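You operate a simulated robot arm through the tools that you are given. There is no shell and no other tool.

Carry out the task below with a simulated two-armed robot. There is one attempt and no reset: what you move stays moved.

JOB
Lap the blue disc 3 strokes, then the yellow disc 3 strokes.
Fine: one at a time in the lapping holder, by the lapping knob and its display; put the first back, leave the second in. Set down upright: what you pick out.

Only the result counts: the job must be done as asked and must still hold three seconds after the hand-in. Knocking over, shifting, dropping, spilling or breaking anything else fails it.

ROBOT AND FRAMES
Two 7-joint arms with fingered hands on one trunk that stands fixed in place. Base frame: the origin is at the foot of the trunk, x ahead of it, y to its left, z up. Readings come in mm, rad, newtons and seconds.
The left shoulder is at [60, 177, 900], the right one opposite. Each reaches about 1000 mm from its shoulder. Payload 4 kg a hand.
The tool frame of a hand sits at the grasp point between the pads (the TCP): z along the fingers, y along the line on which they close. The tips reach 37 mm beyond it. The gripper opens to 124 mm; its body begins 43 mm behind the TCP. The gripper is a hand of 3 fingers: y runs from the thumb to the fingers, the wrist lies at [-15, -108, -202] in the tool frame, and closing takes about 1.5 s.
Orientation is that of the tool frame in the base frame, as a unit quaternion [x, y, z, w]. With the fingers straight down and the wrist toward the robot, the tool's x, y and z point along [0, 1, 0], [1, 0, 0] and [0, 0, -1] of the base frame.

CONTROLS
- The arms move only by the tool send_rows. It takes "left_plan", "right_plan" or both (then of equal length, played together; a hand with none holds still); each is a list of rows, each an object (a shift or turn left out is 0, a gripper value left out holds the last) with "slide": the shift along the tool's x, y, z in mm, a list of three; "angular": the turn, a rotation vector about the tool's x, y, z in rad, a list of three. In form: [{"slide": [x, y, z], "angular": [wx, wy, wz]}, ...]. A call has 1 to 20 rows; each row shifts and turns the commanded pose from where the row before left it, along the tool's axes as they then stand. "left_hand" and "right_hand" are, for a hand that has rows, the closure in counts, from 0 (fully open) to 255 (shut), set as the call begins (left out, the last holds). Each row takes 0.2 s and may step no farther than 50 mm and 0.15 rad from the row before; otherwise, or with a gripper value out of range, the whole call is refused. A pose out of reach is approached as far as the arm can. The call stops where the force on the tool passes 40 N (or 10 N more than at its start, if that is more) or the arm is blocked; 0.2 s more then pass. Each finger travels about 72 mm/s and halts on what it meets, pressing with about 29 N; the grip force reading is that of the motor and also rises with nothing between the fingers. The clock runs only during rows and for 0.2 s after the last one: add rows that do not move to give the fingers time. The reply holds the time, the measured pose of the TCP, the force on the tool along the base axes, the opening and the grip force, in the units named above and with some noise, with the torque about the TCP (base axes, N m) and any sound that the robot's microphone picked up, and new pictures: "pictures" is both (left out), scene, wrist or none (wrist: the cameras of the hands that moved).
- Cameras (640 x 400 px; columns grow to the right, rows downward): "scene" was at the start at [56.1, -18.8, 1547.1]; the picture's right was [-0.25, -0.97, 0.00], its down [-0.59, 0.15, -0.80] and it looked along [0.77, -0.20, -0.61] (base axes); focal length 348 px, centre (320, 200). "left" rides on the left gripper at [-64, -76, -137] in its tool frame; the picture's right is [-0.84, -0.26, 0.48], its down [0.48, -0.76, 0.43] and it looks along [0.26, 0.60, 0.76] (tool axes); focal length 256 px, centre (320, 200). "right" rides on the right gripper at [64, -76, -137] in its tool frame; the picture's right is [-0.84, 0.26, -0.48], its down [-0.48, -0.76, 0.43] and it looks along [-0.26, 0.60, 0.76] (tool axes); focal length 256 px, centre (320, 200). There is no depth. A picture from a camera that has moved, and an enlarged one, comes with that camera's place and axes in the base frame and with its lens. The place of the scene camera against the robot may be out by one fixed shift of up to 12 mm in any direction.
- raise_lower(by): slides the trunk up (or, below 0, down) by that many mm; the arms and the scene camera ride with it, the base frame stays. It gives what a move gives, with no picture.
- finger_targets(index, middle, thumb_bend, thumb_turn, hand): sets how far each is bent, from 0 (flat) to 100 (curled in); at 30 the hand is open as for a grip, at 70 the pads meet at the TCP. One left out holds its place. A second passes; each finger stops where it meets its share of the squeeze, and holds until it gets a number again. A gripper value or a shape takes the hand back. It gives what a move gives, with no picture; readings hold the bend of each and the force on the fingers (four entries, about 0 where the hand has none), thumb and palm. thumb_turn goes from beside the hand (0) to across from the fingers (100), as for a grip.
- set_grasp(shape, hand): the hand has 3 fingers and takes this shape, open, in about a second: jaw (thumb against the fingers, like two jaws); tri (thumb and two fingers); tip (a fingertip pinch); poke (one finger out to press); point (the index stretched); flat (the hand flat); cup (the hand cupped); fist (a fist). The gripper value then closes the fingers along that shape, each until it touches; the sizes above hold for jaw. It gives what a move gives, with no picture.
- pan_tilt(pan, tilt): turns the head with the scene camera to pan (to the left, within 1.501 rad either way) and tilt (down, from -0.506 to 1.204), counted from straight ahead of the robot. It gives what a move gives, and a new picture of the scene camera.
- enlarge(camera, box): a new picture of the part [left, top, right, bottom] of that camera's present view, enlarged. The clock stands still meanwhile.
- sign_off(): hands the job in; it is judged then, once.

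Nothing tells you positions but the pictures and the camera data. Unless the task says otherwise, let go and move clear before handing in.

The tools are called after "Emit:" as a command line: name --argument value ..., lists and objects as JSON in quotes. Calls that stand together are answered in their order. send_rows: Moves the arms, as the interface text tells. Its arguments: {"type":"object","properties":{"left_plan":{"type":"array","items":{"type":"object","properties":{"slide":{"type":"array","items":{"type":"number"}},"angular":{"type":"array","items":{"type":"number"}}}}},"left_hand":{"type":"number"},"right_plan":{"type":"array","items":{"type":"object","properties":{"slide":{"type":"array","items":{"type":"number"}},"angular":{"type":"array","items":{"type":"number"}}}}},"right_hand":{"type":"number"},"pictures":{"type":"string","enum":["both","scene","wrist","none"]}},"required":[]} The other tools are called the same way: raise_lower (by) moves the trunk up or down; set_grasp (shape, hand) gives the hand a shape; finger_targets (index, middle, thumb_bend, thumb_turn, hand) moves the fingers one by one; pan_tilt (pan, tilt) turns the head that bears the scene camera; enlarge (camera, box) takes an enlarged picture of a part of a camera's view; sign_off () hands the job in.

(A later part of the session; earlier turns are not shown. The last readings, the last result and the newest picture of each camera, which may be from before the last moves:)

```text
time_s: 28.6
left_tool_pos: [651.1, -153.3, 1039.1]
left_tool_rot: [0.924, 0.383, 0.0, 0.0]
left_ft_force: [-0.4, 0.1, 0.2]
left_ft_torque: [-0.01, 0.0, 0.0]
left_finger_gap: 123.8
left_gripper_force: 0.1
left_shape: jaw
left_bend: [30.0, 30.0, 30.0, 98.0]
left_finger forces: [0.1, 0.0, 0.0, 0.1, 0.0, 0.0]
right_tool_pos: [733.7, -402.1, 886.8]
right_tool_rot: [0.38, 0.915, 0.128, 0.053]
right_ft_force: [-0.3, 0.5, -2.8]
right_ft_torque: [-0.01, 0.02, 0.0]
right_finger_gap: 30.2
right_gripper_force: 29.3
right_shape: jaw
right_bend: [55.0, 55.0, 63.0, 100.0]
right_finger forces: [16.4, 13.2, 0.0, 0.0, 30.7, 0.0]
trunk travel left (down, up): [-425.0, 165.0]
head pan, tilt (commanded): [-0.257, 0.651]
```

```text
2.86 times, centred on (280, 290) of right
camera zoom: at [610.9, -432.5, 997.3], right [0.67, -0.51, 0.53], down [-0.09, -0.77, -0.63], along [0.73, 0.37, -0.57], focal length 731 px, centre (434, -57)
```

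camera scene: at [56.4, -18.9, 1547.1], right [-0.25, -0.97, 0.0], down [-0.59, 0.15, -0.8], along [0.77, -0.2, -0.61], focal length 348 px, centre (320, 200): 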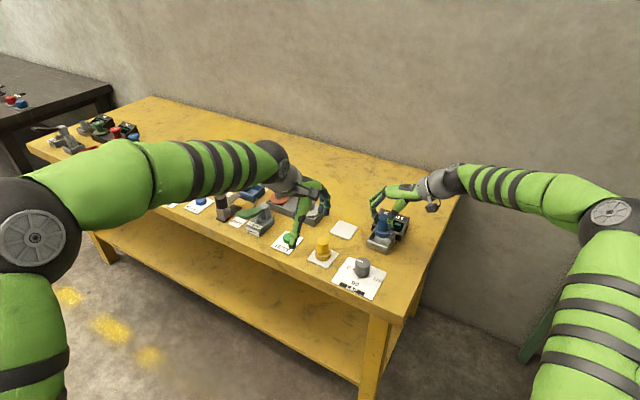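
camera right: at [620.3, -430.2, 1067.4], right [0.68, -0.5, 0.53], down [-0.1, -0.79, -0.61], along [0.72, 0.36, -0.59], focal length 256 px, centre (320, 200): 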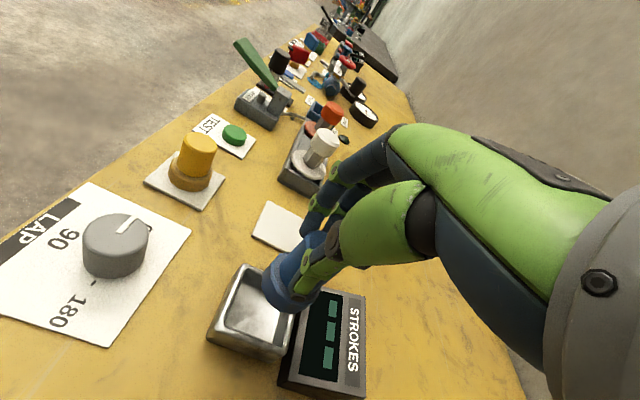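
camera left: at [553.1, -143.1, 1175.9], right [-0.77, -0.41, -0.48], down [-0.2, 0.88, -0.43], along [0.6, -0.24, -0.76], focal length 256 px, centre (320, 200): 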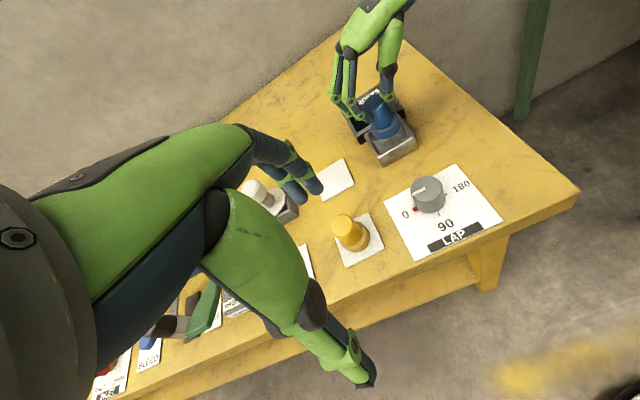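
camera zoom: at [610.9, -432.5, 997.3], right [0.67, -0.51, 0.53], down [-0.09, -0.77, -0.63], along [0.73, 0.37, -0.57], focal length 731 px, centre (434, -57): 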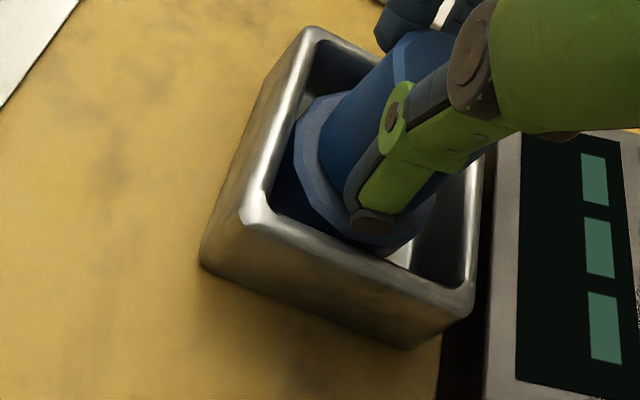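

Still no contact. I'll keep lowering in 2–3 mm steps until it seats.

Emit:
send_rows --right_plan '[{"slide": [0, -0.6, 2.0]}, {}]' --pictures "none"

Emit:
send_rows --right_plan '[{"slide": [0, -0.6, 2.0]}, {}]' --pictures "none"

```text
time_s: 29.2
left_tool_pos: [650.8, -152.1, 1038.4]
left_tool_rot: [0.924, 0.382, 0.0, 0.0]
left_ft_force: [0.2, -0.1, 0.7]
left_ft_torque: [-0.01, -0.01, 0.01]
left_finger_gap: 123.6
left_gripper_force: 0.0
left_shape: jaw
left_bend: [30.0, 30.0, 30.0, 98.0]
left_finger forces: [0.1, 0.1, 0.0, 0.0, 0.0, 0.0]
right_tool_pos: [733.9, -401.0, 884.7]
right_tool_rot: [0.38, 0.915, 0.127, 0.053]
right_ft_force: [-0.3, -0.5, -2.5]
right_ft_torque: [0.01, 0.03, 0.0]
right_finger_gap: 30.4
right_gripper_force: 29.1
right_shape: jaw
right_bend: [55.0, 55.0, 63.0, 100.0]
right_finger forces: [16.4, 13.2, 0.0, 0.0, 30.7, 0.0]
trunk travel left (down, up): [-425.0, 165.0]
head pan, tilt (commanded): [-0.257, 0.651]
```

```text
time_s: 29.8
left_tool_pos: [649.7, -152.4, 1039.3]
left_tool_rot: [0.924, 0.383, 0.0, 0.0]
left_ft_force: [-0.8, -0.2, 0.4]
left_ft_torque: [0.0, -0.03, -0.02]
left_finger_gap: 123.8
left_gripper_force: 0.0
left_shape: jaw
left_bend: [30.0, 30.0, 30.0, 98.0]
left_finger forces: [0.1, 0.1, 0.0, 0.0, 0.1, 0.0]
right_tool_pos: [733.6, -400.7, 883.1]
right_tool_rot: [0.379, 0.915, 0.128, 0.053]
right_ft_force: [0.1, -0.7, -3.1]
right_ft_torque: [-0.04, 0.04, 0.0]
right_finger_gap: 30.4
right_gripper_force: 29.1
right_shape: jaw
right_bend: [55.0, 55.0, 63.0, 100.0]
right_finger forces: [16.4, 13.1, 0.0, 0.0, 30.8, 0.0]
trunk travel left (down, up): [-425.0, 165.0]
head pan, tilt (commanded): [-0.257, 0.651]
```

Emit:
send_rows --right_plan '[{"slide": [0, -0.6, 2.0]}, {}]' --pictures "none"

Emit:
enlarge --camera "scene" --box '[364, 210, 408, 254]'

Emit:
enlarge --camera "right" --box '[220, 220, 340, 360]'

```text
time_s: 30.4
left_tool_pos: [651.1, -152.5, 1038.9]
left_tool_rot: [0.924, 0.382, 0.0, -0.001]
left_ft_force: [0.2, -0.1, -1.1]
left_ft_torque: [0.0, 0.01, 0.02]
left_finger_gap: 123.5
left_gripper_force: 0.0
left_shape: jaw
left_bend: [30.0, 30.0, 30.0, 98.0]
left_finger forces: [0.0, 0.0, 0.0, 0.1, 0.0, 0.0]
right_tool_pos: [733.9, -400.9, 882.5]
right_tool_rot: [0.379, 0.915, 0.13, 0.054]
right_ft_force: [-0.9, -0.4, 4.1]
right_ft_torque: [0.0, 0.05, 0.03]
right_finger_gap: 30.0
right_gripper_force: 29.1
right_shape: jaw
right_bend: [55.0, 55.0, 63.0, 100.0]
right_finger forces: [16.6, 13.1, 0.0, 0.1, 32.3, 0.0]
trunk travel left (down, up): [-425.0, 165.0]
head pan, tilt (commanded): [-0.257, 0.651]
```

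```text
9.09 times, centred on (386, 232) of scene
camera zoom: at [55.9, -18.8, 1547.2], right [-0.25, -0.97, 0.0], down [-0.59, 0.15, -0.8], along [0.77, -0.2, -0.61], focal length 3166 px, centre (-280, -91)
```

zoom: 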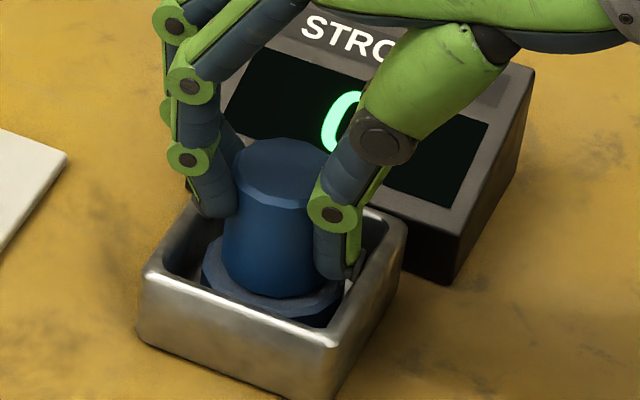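

```text
2.86 times, centred on (280, 290) of right
camera zoom: at [611.1, -431.9, 992.8], right [0.67, -0.51, 0.53], down [-0.09, -0.77, -0.63], along [0.73, 0.37, -0.57], focal length 731 px, centre (434, -57)
```

zoom: 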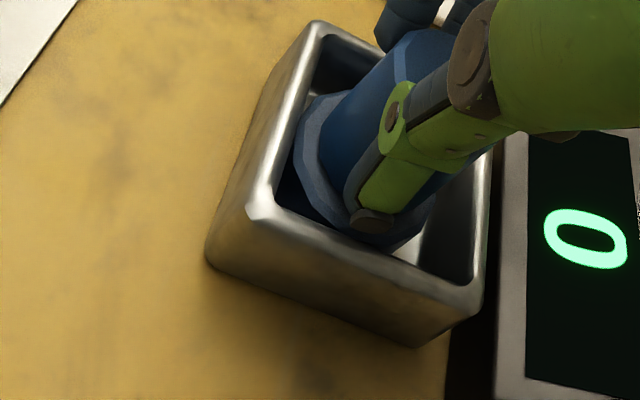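

The display now shows "0", so the holder senses the disc seated. I'll release gently, rise clear of the rim, then open more.

Emit:
send_rows --right_hand 165 --right_plan '[{}, {}, {}, {}]' --pictures "none"

Emit:
enlarge --camera "scene" --box '[364, 210, 408, 254]'

Emit:
enlarge --camera "right" --box '[220, 220, 340, 360]'

```text
time_s: 31.4
left_tool_pos: [651.0, -152.1, 1038.6]
left_tool_rot: [0.924, 0.382, 0.0, 0.0]
left_ft_force: [-0.8, -0.8, 0.3]
left_ft_torque: [0.02, 0.0, -0.02]
left_finger_gap: 123.6
left_gripper_force: 0.1
left_shape: jaw
left_bend: [30.0, 30.0, 30.0, 98.0]
left_finger forces: [0.0, 0.1, 0.0, 0.0, 0.0, 0.0]
right_tool_pos: [734.9, -400.6, 881.0]
right_tool_rot: [0.379, 0.915, 0.128, 0.053]
right_ft_force: [-0.2, 0.1, -0.6]
right_ft_torque: [0.03, -0.01, 0.01]
right_finger_gap: 43.5
right_gripper_force: 0.1
right_shape: jaw
right_bend: [49.0, 52.0, 60.0, 100.0]
right_finger forces: [0.1, 0.1, 0.0, 0.1, 0.1, 0.0]
trunk travel left (down, up): [-425.0, 165.0]
head pan, tilt (commanded): [-0.257, 0.651]
```

```text
9.09 times, centred on (386, 232) of scene
camera zoom: at [56.2, -18.9, 1547.1], right [-0.25, -0.97, 0.0], down [-0.59, 0.15, -0.8], along [0.77, -0.2, -0.61], focal length 3166 px, centre (-280, -91)
```

zoom: 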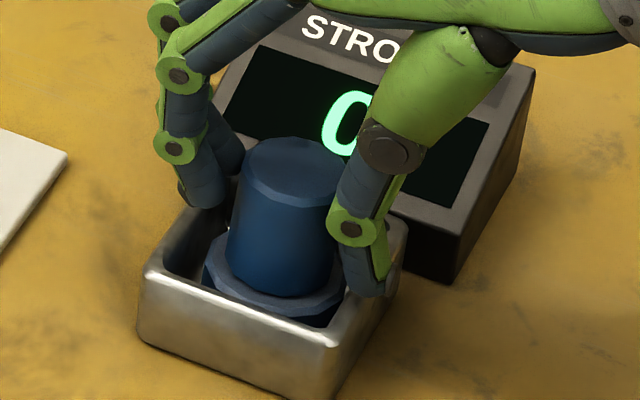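

```text
2.86 times, centred on (280, 290) of right
camera zoom: at [611.2, -431.9, 992.0], right [0.67, -0.51, 0.53], down [-0.09, -0.77, -0.63], along [0.73, 0.37, -0.57], focal length 731 px, centre (434, -57)
```

zoom: 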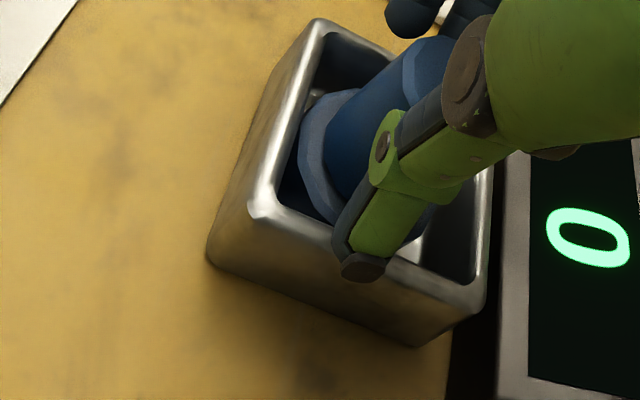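

The disc stands free in the holder. I'll lift straight up clear of it.

Emit:
send_rows --right_plan '[{"slide": [0, 1.4, -4.8]}, {"slide": [0, 2.8, -9.6]}, {"slide": [0, 5.5, -19.2]}, {"slide": [0, 11, -38.4]}, {"slide": [0, 11, -38.4]}, {}]' --pictures "both"

Emit:
enlarge --camera "scene" --box '[330, 200, 420, 300]'

Emit:
enlarge --camera "left" --box '[360, 85, 480, 240]'

```text
time_s: 32.8
left_tool_pos: [651.2, -152.2, 1038.0]
left_tool_rot: [0.924, 0.384, 0.0, 0.0]
left_ft_force: [0.6, -1.2, -0.1]
left_ft_torque: [0.02, 0.01, 0.02]
left_finger_gap: 123.7
left_gripper_force: 0.0
left_shape: jaw
left_bend: [30.0, 30.0, 30.0, 98.0]
left_finger forces: [0.1, 0.1, 0.1, 0.0, 0.0, 0.0]
right_tool_pos: [732.4, -400.0, 997.0]
right_tool_rot: [0.379, 0.915, 0.128, 0.053]
right_ft_force: [0.7, 0.5, 0.3]
right_ft_torque: [-0.01, 0.02, 0.01]
right_finger_gap: 43.8
right_gripper_force: 0.1
right_shape: jaw
right_bend: [49.0, 52.0, 60.0, 100.0]
right_finger forces: [0.0, 0.0, 0.1, 0.0, 0.1, 0.0]
trunk travel left (down, up): [-425.0, 165.0]
head pan, tilt (commanded): [-0.257, 0.651]
camera scene: at [56.3, -19.0, 1547.1], right [-0.25, -0.97, 0.0], down [-0.59, 0.15, -0.8], along [0.77, -0.2, -0.61], focal length 348 px, centre (320, 200)
camera right: at [610.4, -432.1, 1106.4], right [0.67, -0.51, 0.53], down [-0.09, -0.77, -0.63], along [0.73, 0.37, -0.57], focal length 256 px, centre (320, 200)
```

scene: 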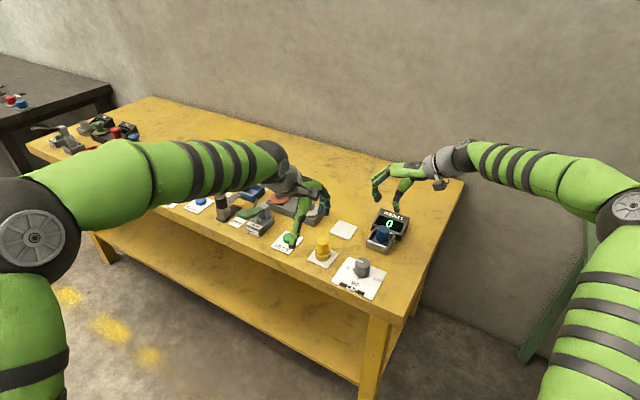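
right: 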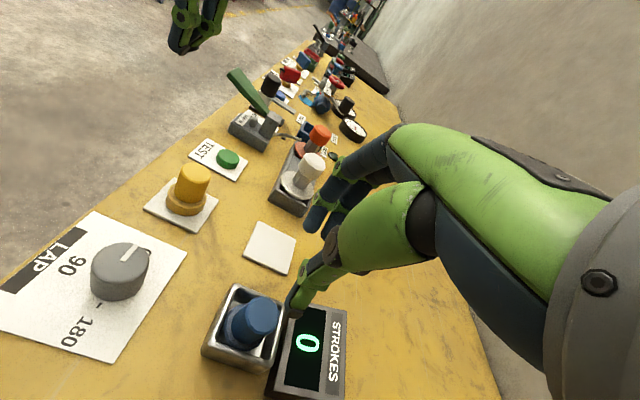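

```text
4.00 times, centred on (375, 250) of scene
camera zoom: at [56.3, -19.0, 1547.1], right [-0.25, -0.97, 0.0], down [-0.59, 0.15, -0.8], along [0.77, -0.2, -0.61], focal length 1393 px, centre (100, 0)
```

zoom: 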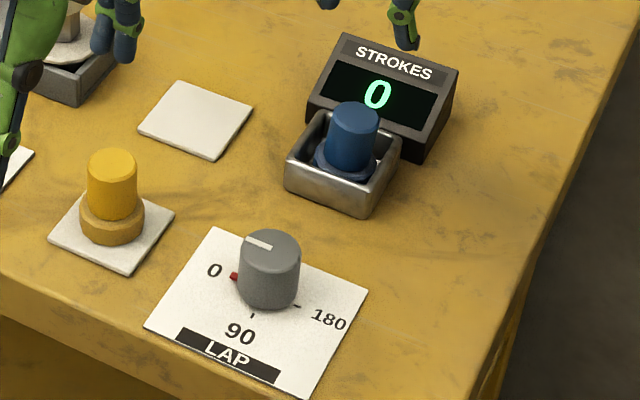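

```text
2.58 times, centred on (420, 162) of left
camera zoom: at [552.9, -143.0, 1175.9], right [-0.77, -0.41, -0.48], down [-0.2, 0.88, -0.43], along [0.6, -0.24, -0.76], focal length 661 px, centre (62, 297)
```

zoom: 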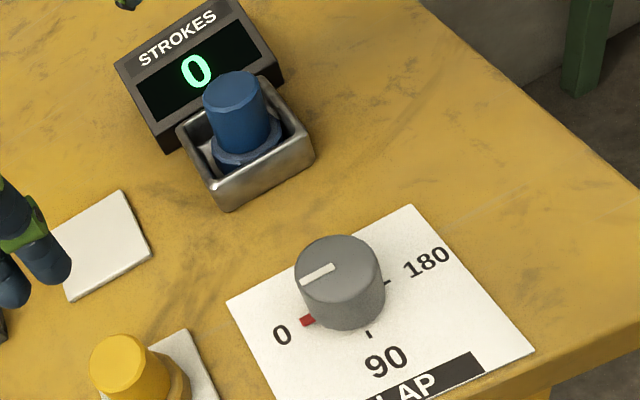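

Blue is in the holder and the display reads 0. Next is the knob at about (656, -300). I'll back the left hand off for room, remove the right hand's tilt, and go above the knob.

Emit:
send_rows --left_plan '[{"slide": [17.7, -35.4, -15]}, {"slide": [17.7, -35.4, -15]}, {"slide": [17.7, -35.4, -15]}, {"slide": [17.7, -35.4, -15]}, {}, {}, {}]' --right_plan '[{"angular": [0.139, 0, 0]}, {"angular": [0.139, 0, 0]}, {"slide": [31.1, 4.25, 5]}, {"slide": [31.1, 4.25, 5]}, {"slide": [31.1, 4.25, 5]}, {"slide": [31.1, 4.25, 5]}, {}]' --right_hand 60 --pictures "both"

```text
time_s: 34.4
left_tool_pos: [601.2, 1.3, 1100.2]
left_tool_rot: [0.924, 0.382, 0.0, 0.0]
left_ft_force: [-0.5, 0.6, -0.1]
left_ft_torque: [-0.04, -0.03, 0.02]
left_finger_gap: 123.4
left_gripper_force: 0.0
left_shape: jaw
left_bend: [30.0, 30.0, 30.0, 98.0]
left_finger forces: [0.1, 0.1, 0.1, 0.1, 0.1, 0.0]
right_tool_pos: [658.8, -299.4, 975.6]
right_tool_rot: [0.383, 0.924, 0.0, 0.0]
right_ft_force: [0.3, -0.7, -0.8]
right_ft_torque: [0.03, -0.01, 0.02]
right_finger_gap: 94.7
right_gripper_force: 0.0
right_shape: jaw
right_bend: [33.0, 36.0, 0.0, 99.0]
right_finger forces: [0.0, 0.0, 0.1, 0.1, 0.1, 0.1]
trunk travel left (down, up): [-425.0, 165.0]
head pan, tilt (commanded): [-0.257, 0.651]
camera scene: at [56.3, -18.9, 1547.1], right [-0.25, -0.97, 0.0], down [-0.59, 0.15, -0.8], along [0.77, -0.2, -0.61], focal length 348 px, centre (320, 200)
camera right: at [560.1, -306.0, 1112.9], right [0.77, -0.41, 0.48], down [-0.2, -0.88, -0.43], along [0.6, 0.24, -0.76], focal length 256 px, centre (320, 200)
camera left: at [503.8, 9.1, 1237.2], right [-0.77, -0.41, -0.48], down [-0.2, 0.88, -0.43], along [0.6, -0.24, -0.76], focal length 256 px, centre (320, 200)
```

scene: 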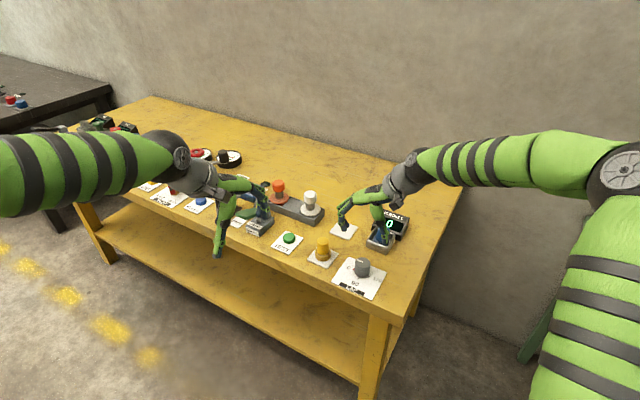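
right: 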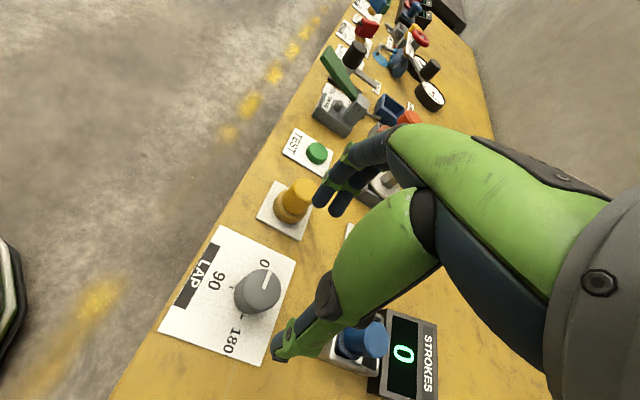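
left: 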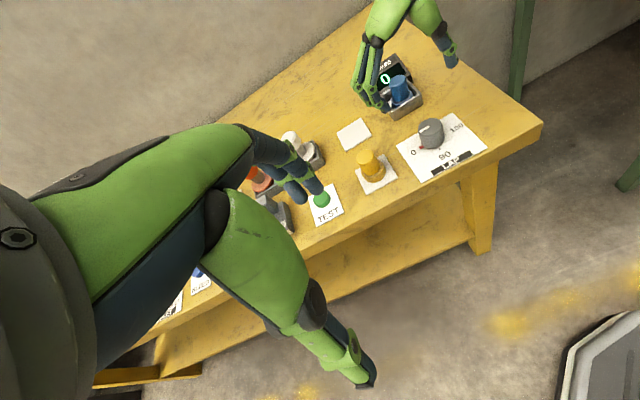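

The hand hovers above the knob. I'll zoom in to fix the knob's exact centre.

Emit:
enlarge --camera "right" --box '[160, 220, 320, 370]'

Emit:
enlarge --camera "left" --box '[340, 50, 500, 190]'

```text
2.67 times, centred on (240, 295) of right
camera zoom: at [560.1, -306.0, 1112.9], right [0.77, -0.41, 0.48], down [-0.2, -0.88, -0.43], along [0.6, 0.24, -0.76], focal length 683 px, centre (533, -53)
```

zoom: 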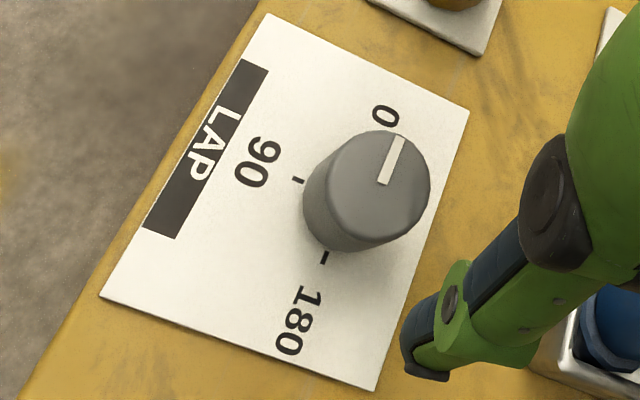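

```text
2.86 times, centred on (420, 120) of left
camera zoom: at [503.8, 9.1, 1237.2], right [-0.77, -0.41, -0.48], down [-0.2, 0.88, -0.43], along [0.6, -0.24, -0.76], focal length 731 px, centre (34, 429)
```

zoom: 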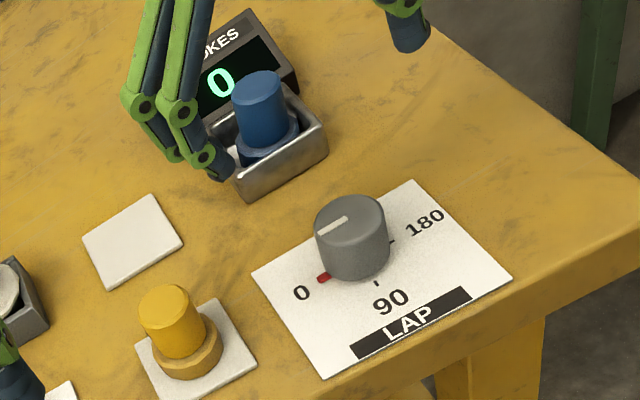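

The knob is centred near (656.8, -300). I'll yaw the hand clockwise at this height to see how far round the arm can start the turn.

Emit:
send_rows --right_plan '[{"angular": [0, 0, 0.14]}, {"angular": [0, 0, 0.14]}, {"angular": [0, 0, 0.14]}, {"angular": [0, 0, 0.14]}, {"angular": [0, 0, 0.14]}, {"angular": [0, 0, 0.14]}, {"angular": [0, 0, 0.14]}, {"angular": [0, 0, 0.14]}, {}]' --pictures "both"

```text
time_s: 36.4
left_tool_pos: [602.3, 0.6, 1100.2]
left_tool_rot: [0.924, 0.383, 0.0, 0.0]
left_ft_force: [-0.5, 0.1, -0.5]
left_ft_torque: [0.02, 0.02, 0.0]
left_finger_gap: 123.7
left_gripper_force: 0.0
left_shape: jaw
left_bend: [30.0, 30.0, 30.0, 98.0]
left_finger forces: [0.0, 0.0, 0.1, 0.0, 0.0, 0.0]
right_tool_pos: [657.0, -301.7, 976.0]
right_tool_rot: [0.816, 0.579, -0.001, 0.0]
right_ft_force: [-0.1, -0.5, -0.5]
right_ft_torque: [-0.02, 0.01, 0.04]
right_finger_gap: 94.8
right_gripper_force: 0.1
right_shape: jaw
right_bend: [33.0, 36.0, 0.0, 99.0]
right_finger forces: [0.0, 0.0, 0.0, 0.0, 0.0, 0.0]
trunk travel left (down, up): [-425.0, 165.0]
head pan, tilt (commanded): [-0.257, 0.651]
camera scene: at [56.2, -19.0, 1547.1], right [-0.25, -0.97, 0.0], down [-0.59, 0.15, -0.8], along [0.77, -0.2, -0.61], focal length 348 px, centre (320, 200)
camera right: at [607.2, -213.7, 1113.2], right [-0.04, -0.88, 0.48], down [-0.88, -0.2, -0.44], along [0.48, -0.44, -0.76], focal length 256 px, centre (320, 200)
```

scene: 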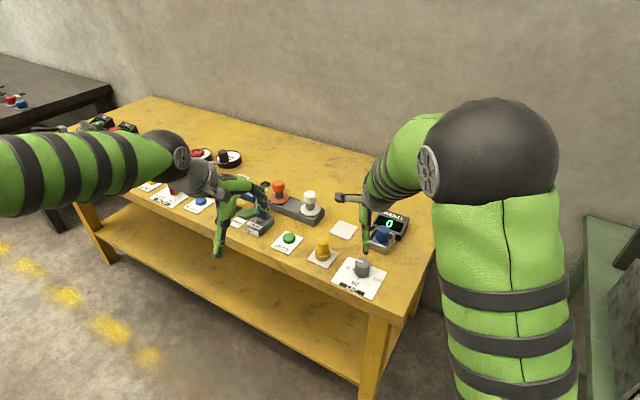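
right: 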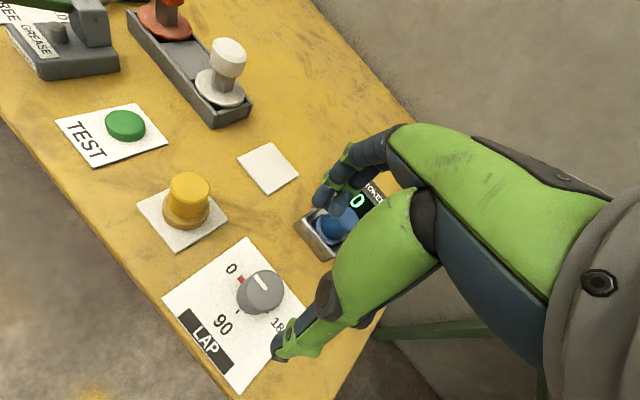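

Yaw about −19° was reached easily. I'll continue to about −60°.

Emit:
send_rows --right_plan '[{"angular": [0, 0, 0.14]}, {"angular": [0, 0, 0.14]}, {"angular": [0, 0, 0.14]}, {"angular": [0, 0, 0.14]}, {"angular": [0, 0, 0.14]}, {}]' --pictures "both"

```text
time_s: 37.8
left_tool_pos: [601.9, -0.1, 1101.1]
left_tool_rot: [0.924, 0.382, 0.0, 0.0]
left_ft_force: [0.2, 0.3, 0.6]
left_ft_torque: [-0.01, 0.03, 0.01]
left_finger_gap: 123.9
left_gripper_force: 0.0
left_shape: jaw
left_bend: [30.0, 30.0, 30.0, 98.0]
left_finger forces: [0.0, 0.0, 0.0, 0.0, 0.1, 0.1]
right_tool_pos: [658.7, -300.1, 975.9]
right_tool_rot: [0.965, 0.264, 0.001, 0.0]
right_ft_force: [0.4, -0.4, -0.1]
right_ft_torque: [0.03, 0.01, 0.0]
right_finger_gap: 94.5
right_gripper_force: 0.0
right_shape: jaw
right_bend: [33.0, 36.0, 0.0, 99.0]
right_finger forces: [0.1, 0.0, 0.0, 0.1, 0.1, 0.0]
trunk travel left (down, up): [-425.0, 165.0]
head pan, tilt (commanded): [-0.257, 0.651]
camera scene: at [56.2, -18.8, 1547.1], right [-0.25, -0.97, 0.0], down [-0.59, 0.15, -0.8], along [0.77, -0.2, -0.61], focal length 348 px, centre (320, 200)
camera right: at [674.2, -201.0, 1113.4], right [-0.59, -0.65, 0.48], down [-0.8, 0.41, -0.44], along [0.09, -0.64, -0.76], focal length 256 px, centre (320, 200)
```

scene: 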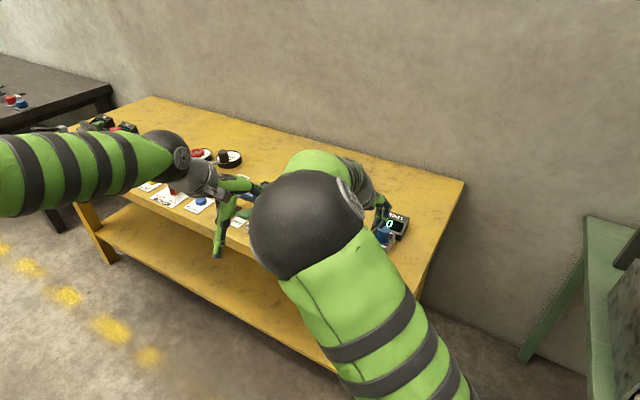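
right: 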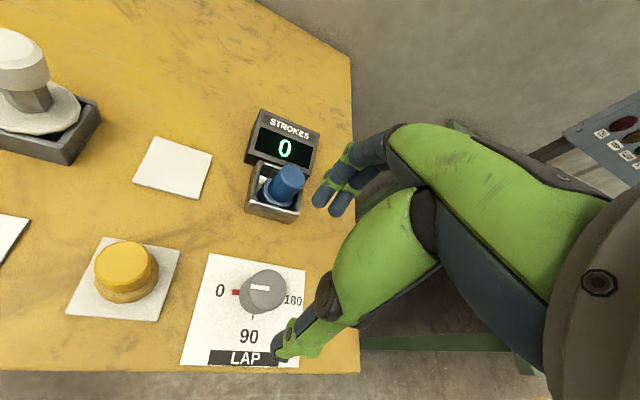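

Yaw −60° is reachable, and from here the wrist camera sees both the knob and the display. I'll set the gap to about 75 mm and descend around the knob.

Emit:
send_rows --right_hand 100 --right_plan '[{"slide": [-1.3, -0.7, 0]}, {}, {}, {"slide": [0, 0, 29]}, {"slide": [0, 0, 29]}, {"slide": [0, 0, 29]}, {}]' --pictures "wrist"

Emit:
enlarge --camera "right" --box '[200, 160, 380, 380]'

Emit:
enlarge --camera "left" --box '[340, 50, 500, 190]'

```text
time_s: 39.4
left_tool_pos: [602.4, 0.2, 1099.3]
left_tool_rot: [0.924, 0.383, 0.0, 0.001]
left_ft_force: [-0.2, -0.8, 0.3]
left_ft_torque: [-0.04, -0.02, 0.03]
left_finger_gap: 123.5
left_gripper_force: 0.0
left_shape: jaw
left_bend: [30.0, 30.0, 30.0, 98.0]
left_finger forces: [0.0, 0.0, 0.0, 0.0, 0.0, 0.0]
right_tool_pos: [657.3, -301.5, 887.2]
right_tool_rot: [0.964, 0.264, -0.001, 0.0]
right_ft_force: [0.4, 0.8, -0.2]
right_ft_torque: [0.0, -0.03, 0.02]
right_finger_gap: 75.5
right_gripper_force: 0.0
right_shape: jaw
right_bend: [38.0, 41.0, 53.0, 99.0]
right_finger forces: [0.0, 0.0, 0.0, 0.1, 0.0, 0.0]
trunk travel left (down, up): [-425.0, 165.0]
head pan, tilt (commanded): [-0.257, 0.651]
camera right: at [673.7, -201.4, 1023.3], right [-0.59, -0.65, 0.48], down [-0.8, 0.41, -0.43], along [0.09, -0.64, -0.76], focal length 256 px, centre (320, 200)
```

right: 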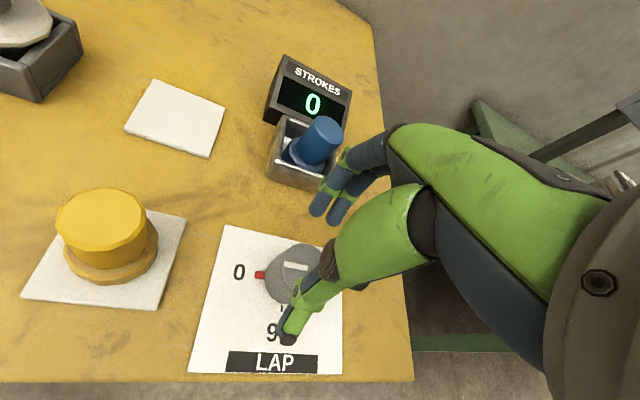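

```text
1.82 times, centred on (290, 270) of right
camera zoom: at [673.7, -201.4, 1023.3], right [-0.59, -0.65, 0.48], down [-0.8, 0.41, -0.43], along [0.09, -0.64, -0.76], focal length 465 px, centre (374, 73)
```

zoom: 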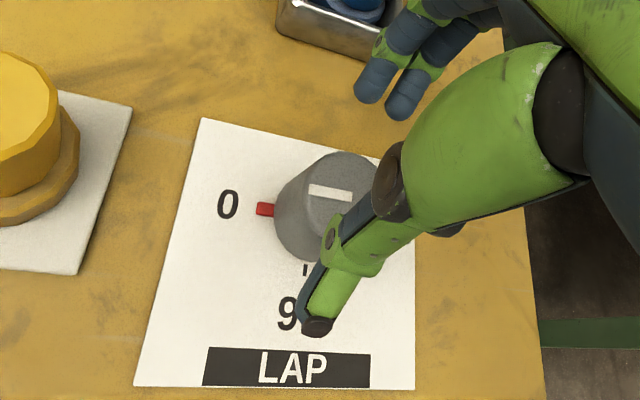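

```text
2.86 times, centred on (420, 120) of left
camera zoom: at [503.7, 9.1, 1237.3], right [-0.77, -0.41, -0.48], down [-0.2, 0.88, -0.43], along [0.6, -0.24, -0.76], focal length 731 px, centre (34, 429)
```

zoom: 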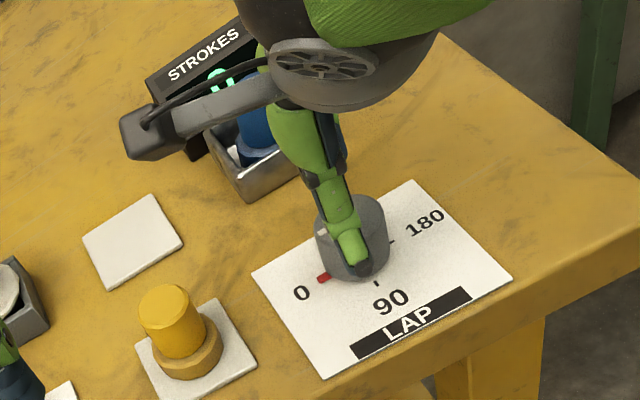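

The thumb and fingers straddle the knob well. I'll descend the last 25 mm and close on it.

Emit:
send_rows --right_plan '[{"slide": [0, 0, 12.5]}, {"slide": [0, 0, 12.5]}, {}]' --pictures "none"

Emit:
send_rows --right_hand 150 --right_plan '[{}, {}, {}, {}]' --pictures "none"

Emit:
enlarge --camera "right" --box '[200, 40, 400, 380]'

Emit:
enlarge --camera "left" --box '[380, 80, 480, 170]'

```text
time_s: 40.2
left_tool_pos: [600.8, 1.0, 1100.1]
left_tool_rot: [0.924, 0.383, 0.0, 0.0]
left_ft_force: [-0.5, 0.2, 0.8]
left_ft_torque: [0.01, -0.03, 0.0]
left_finger_gap: 124.0
left_gripper_force: 0.1
left_shape: jaw
left_bend: [30.0, 30.0, 30.0, 98.0]
left_finger forces: [0.0, 0.0, 0.1, 0.1, 0.0, 0.0]
right_tool_pos: [657.0, -300.3, 863.4]
right_tool_rot: [0.964, 0.265, 0.0, 0.0]
right_ft_force: [0.2, 0.2, 0.2]
right_ft_torque: [-0.01, -0.01, 0.0]
right_finger_gap: 75.9
right_gripper_force: 0.0
right_shape: jaw
right_bend: [38.0, 41.0, 53.0, 99.0]
right_finger forces: [0.0, 0.1, 0.1, 0.0, 0.0, 0.1]
trunk travel left (down, up): [-425.0, 165.0]
head pan, tilt (commanded): [-0.257, 0.651]
```

```text
time_s: 41.2
left_tool_pos: [601.7, 1.8, 1100.7]
left_tool_rot: [0.924, 0.382, -0.001, -0.001]
left_ft_force: [-0.6, 0.0, -0.3]
left_ft_torque: [-0.01, -0.03, 0.01]
left_finger_gap: 124.0
left_gripper_force: 0.1
left_shape: jaw
left_bend: [30.0, 30.0, 30.0, 98.0]
left_finger forces: [0.0, 0.0, 0.0, 0.0, 0.0, 0.0]
right_tool_pos: [658.2, -300.8, 864.3]
right_tool_rot: [0.964, 0.265, 0.0, 0.0]
right_ft_force: [-3.9, 7.6, 0.6]
right_ft_torque: [0.17, 0.07, 0.02]
right_finger_gap: 56.2
right_gripper_force: 0.0
right_shape: jaw
right_bend: [46.0, 49.0, 56.0, 100.0]
right_finger forces: [0.0, 0.0, 0.0, 0.1, 7.3, 0.0]
trunk travel left (down, up): [-425.0, 165.0]
head pan, tilt (commanded): [-0.257, 0.651]
```

```text
1.18 times, centred on (300, 210) of right
camera zoom: at [673.5, -200.8, 1000.3], right [-0.59, -0.65, 0.48], down [-0.8, 0.41, -0.43], along [0.09, -0.64, -0.76], focal length 301 px, centre (344, 188)
```

zoom: 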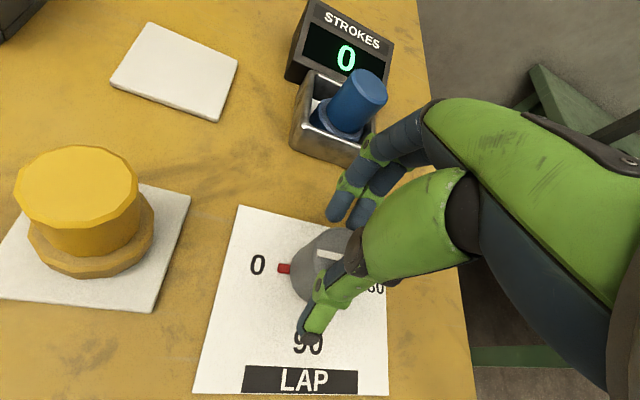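

```text
4.44 times, centred on (430, 125) of left
camera zoom: at [503.4, 9.8, 1237.4], right [-0.77, -0.41, -0.48], down [-0.2, 0.88, -0.43], along [0.6, -0.24, -0.76], focal length 1138 px, centre (-169, 533)
```

zoom: 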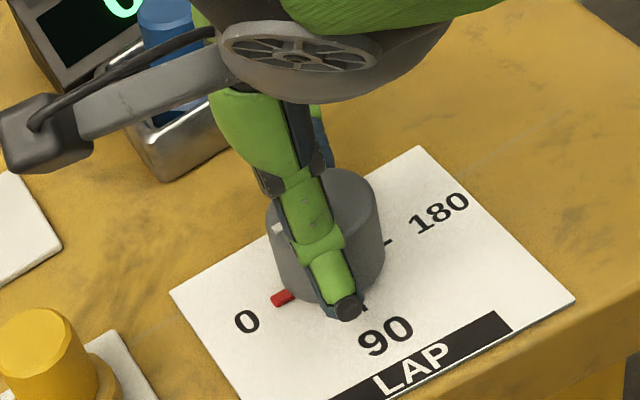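

The thumb touches first, so the hand must move about 6 mm toward the thumb side. I'll shift and close in steps.

Emit:
send_rows --right_plan '[{"slide": [0, -6, 0]}, {}]' --pictures "none"

Emit:
send_rows --right_hand 165 --right_plan '[{}, {}, {}]' --pictures "none"

```text
time_s: 41.8
left_tool_pos: [601.5, -0.1, 1100.1]
left_tool_rot: [0.924, 0.383, 0.0, 0.0]
left_ft_force: [0.4, -0.5, 0.0]
left_ft_torque: [-0.02, 0.01, 0.02]
left_finger_gap: 123.9
left_gripper_force: 0.0
left_shape: jaw
left_bend: [30.0, 30.0, 30.0, 98.0]
left_finger forces: [0.0, 0.0, 0.0, 0.0, 0.1, 0.0]
right_tool_pos: [654.4, -297.1, 864.0]
right_tool_rot: [0.964, 0.264, 0.0, 0.0]
right_ft_force: [0.3, 0.6, 0.7]
right_ft_torque: [0.0, 0.03, 0.01]
right_finger_gap: 51.9
right_gripper_force: 0.0
right_shape: jaw
right_bend: [46.0, 49.0, 58.0, 100.0]
right_finger forces: [0.0, 0.1, 0.1, 0.0, 0.8, 0.0]
trunk travel left (down, up): [-425.0, 165.0]
head pan, tilt (commanded): [-0.257, 0.651]
```

```text
time_s: 42.6
left_tool_pos: [601.5, 1.1, 1100.0]
left_tool_rot: [0.924, 0.383, 0.0, -0.001]
left_ft_force: [-0.7, -0.3, 0.7]
left_ft_torque: [-0.03, 0.03, 0.02]
left_finger_gap: 123.5
left_gripper_force: 0.0
left_shape: jaw
left_bend: [30.0, 30.0, 30.0, 98.0]
left_finger forces: [0.0, 0.1, 0.0, 0.0, 0.0, 0.0]
right_tool_pos: [653.2, -294.1, 862.7]
right_tool_rot: [0.964, 0.265, 0.0, 0.0]
right_ft_force: [-2.1, 4.2, 3.0]
right_ft_torque: [-0.15, -0.11, 0.06]
right_finger_gap: 43.8
right_gripper_force: 29.1
right_shape: jaw
right_bend: [51.0, 52.0, 59.0, 100.0]
right_finger forces: [16.1, 10.3, 0.0, 0.0, 30.7, 0.0]
trunk travel left (down, up): [-425.0, 165.0]
head pan, tilt (commanded): [-0.257, 0.651]
```

The knob is gripped firmly with balanced forces. I'll turn counter-clockwise about 0.5 rad first and watch the knob and display.

Emit:
send_rows --right_hand 255 --right_plan '[{}, {"slide": [-0.6, 0, 0], "angular": [0, 0, -0.1]}, {"slide": [-0.6, 0, 0], "angular": [0, 0, -0.1]}, {"slide": [-0.6, 0, 0], "angular": [0, 0, -0.1]}, {"slide": [-0.6, 0, 0], "angular": [0, 0, -0.1]}, {"slide": [-0.6, 0, 0], "angular": [0, 0, -0.1]}, {}]' --pictures "wrist"

Emit:
enlarge --camera "right" --box '[200, 40, 400, 380]'

Emit:
enlarge --camera "left" --box '[360, 60, 480, 170]'

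```text
time_s: 44.2
left_tool_pos: [601.7, -0.7, 1100.3]
left_tool_rot: [0.924, 0.383, 0.0, 0.0]
left_ft_force: [-0.6, 0.2, 0.1]
left_ft_torque: [0.01, -0.03, -0.01]
left_finger_gap: 123.7
left_gripper_force: 0.0
left_shape: jaw
left_bend: [30.0, 30.0, 30.0, 98.0]
left_finger forces: [0.0, 0.0, 0.0, 0.0, 0.0, 0.1]
right_tool_pos: [650.1, -297.8, 864.6]
right_tool_rot: [0.868, 0.496, 0.001, 0.0]
right_ft_force: [1.9, 5.9, -0.4]
right_ft_torque: [0.0, -0.27, 0.06]
right_finger_gap: 43.1
right_gripper_force: 29.3
right_shape: jaw
right_bend: [51.0, 52.0, 60.0, 99.0]
right_finger forces: [18.3, 9.8, 0.1, 0.1, 29.3, 0.1]
trunk travel left (down, up): [-425.0, 165.0]
head pan, tilt (commanded): [-0.257, 0.651]
camera right: at [617.9, -201.4, 1001.5], right [-0.2, -0.85, 0.48], down [-0.9, -0.03, -0.43], along [0.38, -0.52, -0.76], focal length 256 px, centre (320, 200)
```

right: 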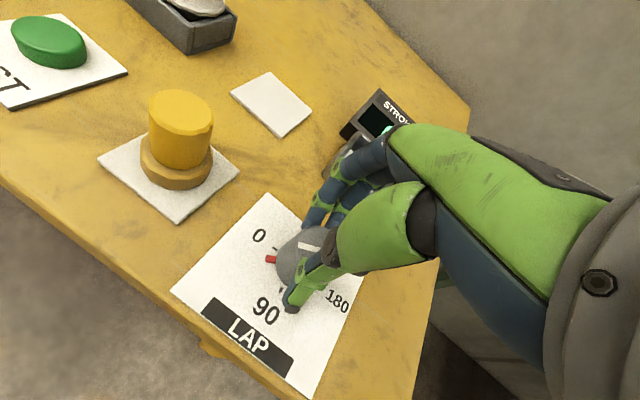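

```text
1.18 times, centred on (300, 210) of right
camera zoom: at [617.9, -201.4, 1001.5], right [-0.2, -0.85, 0.48], down [-0.9, -0.03, -0.43], along [0.38, -0.52, -0.76], focal length 301 px, centre (344, 188)
```

zoom: 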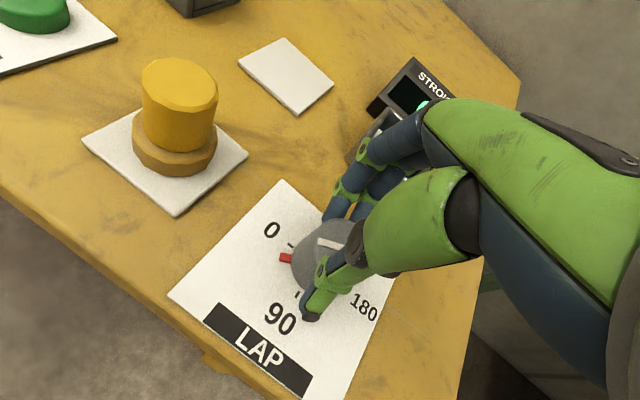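

```text
3.64 times, centred on (420, 115) of left
camera zoom: at [503.9, 9.6, 1237.2], right [-0.77, -0.41, -0.48], down [-0.2, 0.88, -0.43], along [0.6, -0.24, -0.76], focal length 931 px, centre (-44, 509)
```

zoom: 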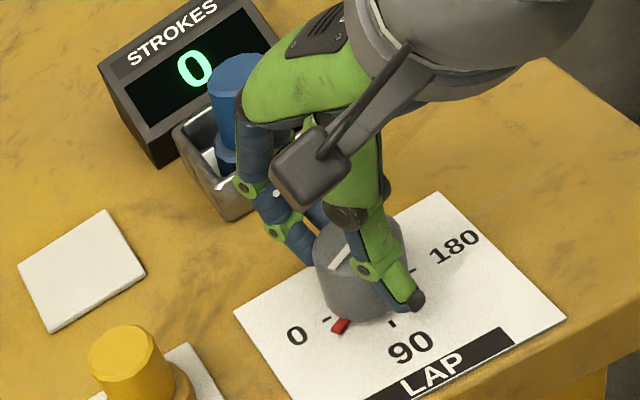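

The knob follows: its red pointer has left the 0 tick and moves toward 90, while the display still shows 0. I'll continue turning.

Emit:
send_rows --right_plan '[{"slide": [-0.78, 0, 0], "angular": [0, 0, -0.13]}, {"slide": [-0.78, 0, 0], "angular": [0, 0, -0.13]}, {"slide": [-0.78, 0, 0], "angular": [0, 0, -0.13]}, {"slide": [-0.78, 0, 0], "angular": [0, 0, -0.13]}, {"slide": [-0.78, 0, 0], "angular": [0, 0, -0.13]}, {"slide": [-0.78, 0, 0], "angular": [0, 0, -0.13]}, {"slide": [-0.78, 0, 0], "angular": [0, 0, -0.13]}, {"slide": [-0.78, 0, 0], "angular": [0, 0, -0.13]}, {}]' --pictures "both"

Emit:
enlarge --camera "left" --box '[360, 60, 480, 170]'

```text
time_s: 46.2
left_tool_pos: [601.7, 0.5, 1099.3]
left_tool_rot: [0.924, 0.382, 0.0, 0.0]
left_ft_force: [0.8, -0.5, -0.1]
left_ft_torque: [0.04, 0.04, -0.01]
left_finger_gap: 123.4
left_gripper_force: 0.0
left_shape: jaw
left_bend: [30.0, 30.0, 30.0, 98.0]
left_finger forces: [0.0, 0.1, 0.0, 0.1, 0.0, 0.1]
right_tool_pos: [650.1, -303.1, 864.4]
right_tool_rot: [0.507, 0.862, 0.0, 0.0]
right_ft_force: [-6.1, 9.1, 3.7]
right_ft_torque: [0.36, -0.02, 0.01]
right_finger_gap: 43.1
right_gripper_force: 29.1
right_shape: jaw
right_bend: [51.0, 53.0, 60.0, 99.0]
right_finger forces: [20.1, 9.1, 0.0, 0.1, 30.4, 0.0]
trunk travel left (down, up): [-425.0, 165.0]
head pan, tilt (commanded): [-0.257, 0.651]
camera scene: at [55.3, -18.1, 1547.2], right [-0.25, -0.97, 0.0], down [-0.59, 0.15, -0.8], along [0.77, -0.2, -0.61], focal length 348 px, centre (320, 200)
camera right: at [552.5, -281.9, 1001.9], right [0.63, -0.61, 0.48], down [-0.43, -0.79, -0.43], along [0.65, 0.07, -0.76], focal length 256 px, centre (320, 200)
```

scene: 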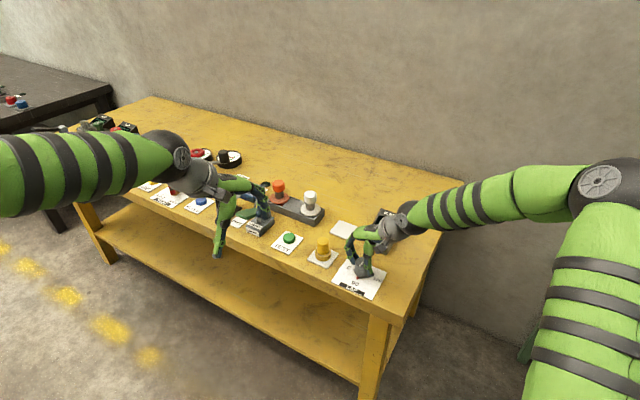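
right: 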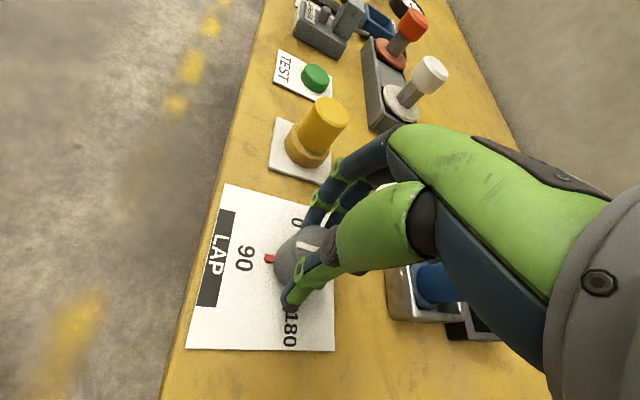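

```text
3.64 times, centred on (420, 115) of left
camera zoom: at [503.1, 9.7, 1237.6], right [-0.77, -0.41, -0.48], down [-0.2, 0.88, -0.43], along [0.6, -0.24, -0.76], focal length 931 px, centre (-44, 509)
```

zoom: 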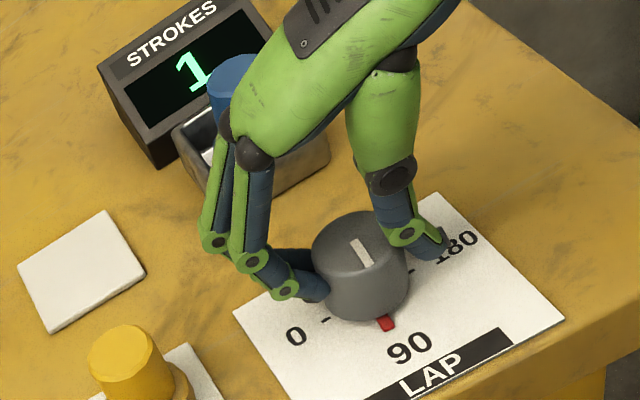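

The display changed to 1 with the pointer near 90. I'll continue in smaller increments and read the display after each.

Emit:
send_rows --right_plan '[{"slide": [-0.78, 0, 0], "angular": [0, 0, -0.13]}, {"slide": [-0.78, 0, 0], "angular": [0, 0, -0.13]}, {}]' --pictures "none"

Emit:
enlarge --camera "left" --box '[360, 60, 480, 170]'

```text
time_s: 47.0
left_tool_pos: [599.6, 0.4, 1100.5]
left_tool_rot: [0.924, 0.383, 0.0, 0.0]
left_ft_force: [-0.5, -0.2, 0.0]
left_ft_torque: [0.0, -0.05, 0.04]
left_finger_gap: 123.5
left_gripper_force: 0.0
left_shape: jaw
left_bend: [30.0, 30.0, 30.0, 98.0]
left_finger forces: [0.0, 0.0, 0.0, 0.0, 0.0, 0.1]
right_tool_pos: [650.4, -305.7, 865.4]
right_tool_rot: [0.391, 0.92, 0.0, 0.0]
right_ft_force: [-9.5, 9.3, 4.6]
right_ft_torque: [0.39, 0.07, 0.08]
right_finger_gap: 42.8
right_gripper_force: 28.9
right_shape: jaw
right_bend: [51.0, 53.0, 60.0, 98.0]
right_finger forces: [21.3, 9.1, 0.0, 0.0, 30.8, 0.0]
trunk travel left (down, up): [-425.0, 165.0]
head pan, tilt (commanded): [-0.257, 0.651]
```

```text
3.64 times, centred on (420, 115) of left
camera zoom: at [502.8, 9.8, 1237.7], right [-0.77, -0.41, -0.48], down [-0.2, 0.88, -0.44], along [0.6, -0.24, -0.76], focal length 931 px, centre (-44, 509)
```

zoom: 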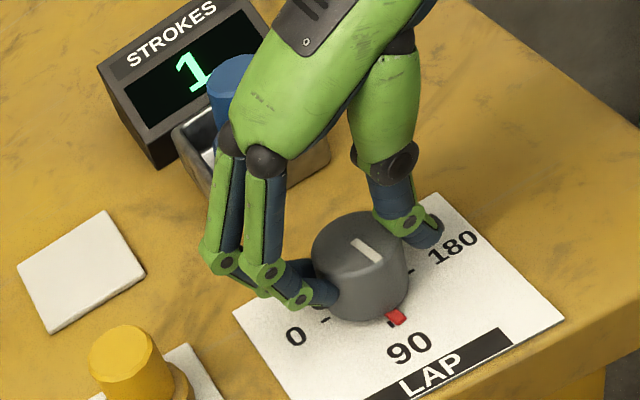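

Still 1, with the pointer just past 90. I'll continue with a little less orbit to relax the side force.

Emit:
send_rows --right_plan '[{"slide": [0, 0, 0], "angular": [0, 0, -0.13]}, {"slide": [0, 0, 0], "angular": [0, 0, -0.13]}, {}]' --pictures "none"

Emit:
enlarge --camera "left" --box '[360, 60, 480, 170]'

```text
time_s: 47.8
left_tool_pos: [600.0, 0.2, 1100.3]
left_tool_rot: [0.924, 0.382, 0.001, -0.001]
left_ft_force: [-0.6, 0.0, 0.1]
left_ft_torque: [0.02, 0.0, 0.01]
left_finger_gap: 123.4
left_gripper_force: 0.0
left_shape: jaw
left_bend: [30.0, 30.0, 30.0, 98.0]
left_finger forces: [0.0, 0.1, 0.0, 0.0, 0.0, 0.1]
right_tool_pos: [650.5, -304.6, 865.3]
right_tool_rot: [0.269, 0.963, -0.001, 0.0]
right_ft_force: [-7.4, 5.0, 5.0]
right_ft_torque: [0.32, 0.09, 0.04]
right_finger_gap: 42.9
right_gripper_force: 29.2
right_shape: jaw
right_bend: [51.0, 53.0, 60.0, 98.0]
right_finger forces: [20.9, 10.6, 0.0, 0.1, 30.6, 0.0]
trunk travel left (down, up): [-425.0, 165.0]
head pan, tilt (commanded): [-0.257, 0.651]
```

```text
3.64 times, centred on (420, 115) of left
camera zoom: at [503.0, 9.5, 1237.6], right [-0.77, -0.41, -0.48], down [-0.19, 0.88, -0.43], along [0.6, -0.24, -0.76], focal length 931 px, centre (-44, 509)
```

zoom: 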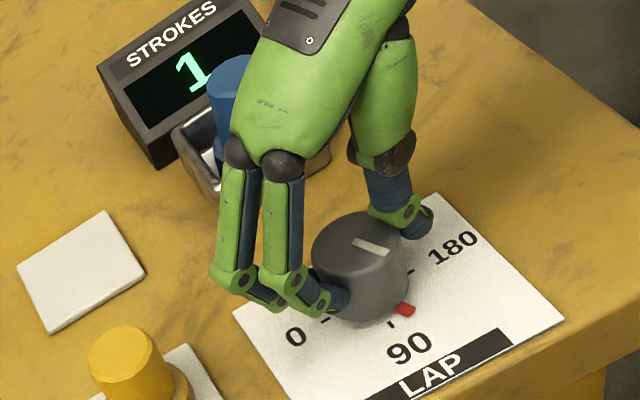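

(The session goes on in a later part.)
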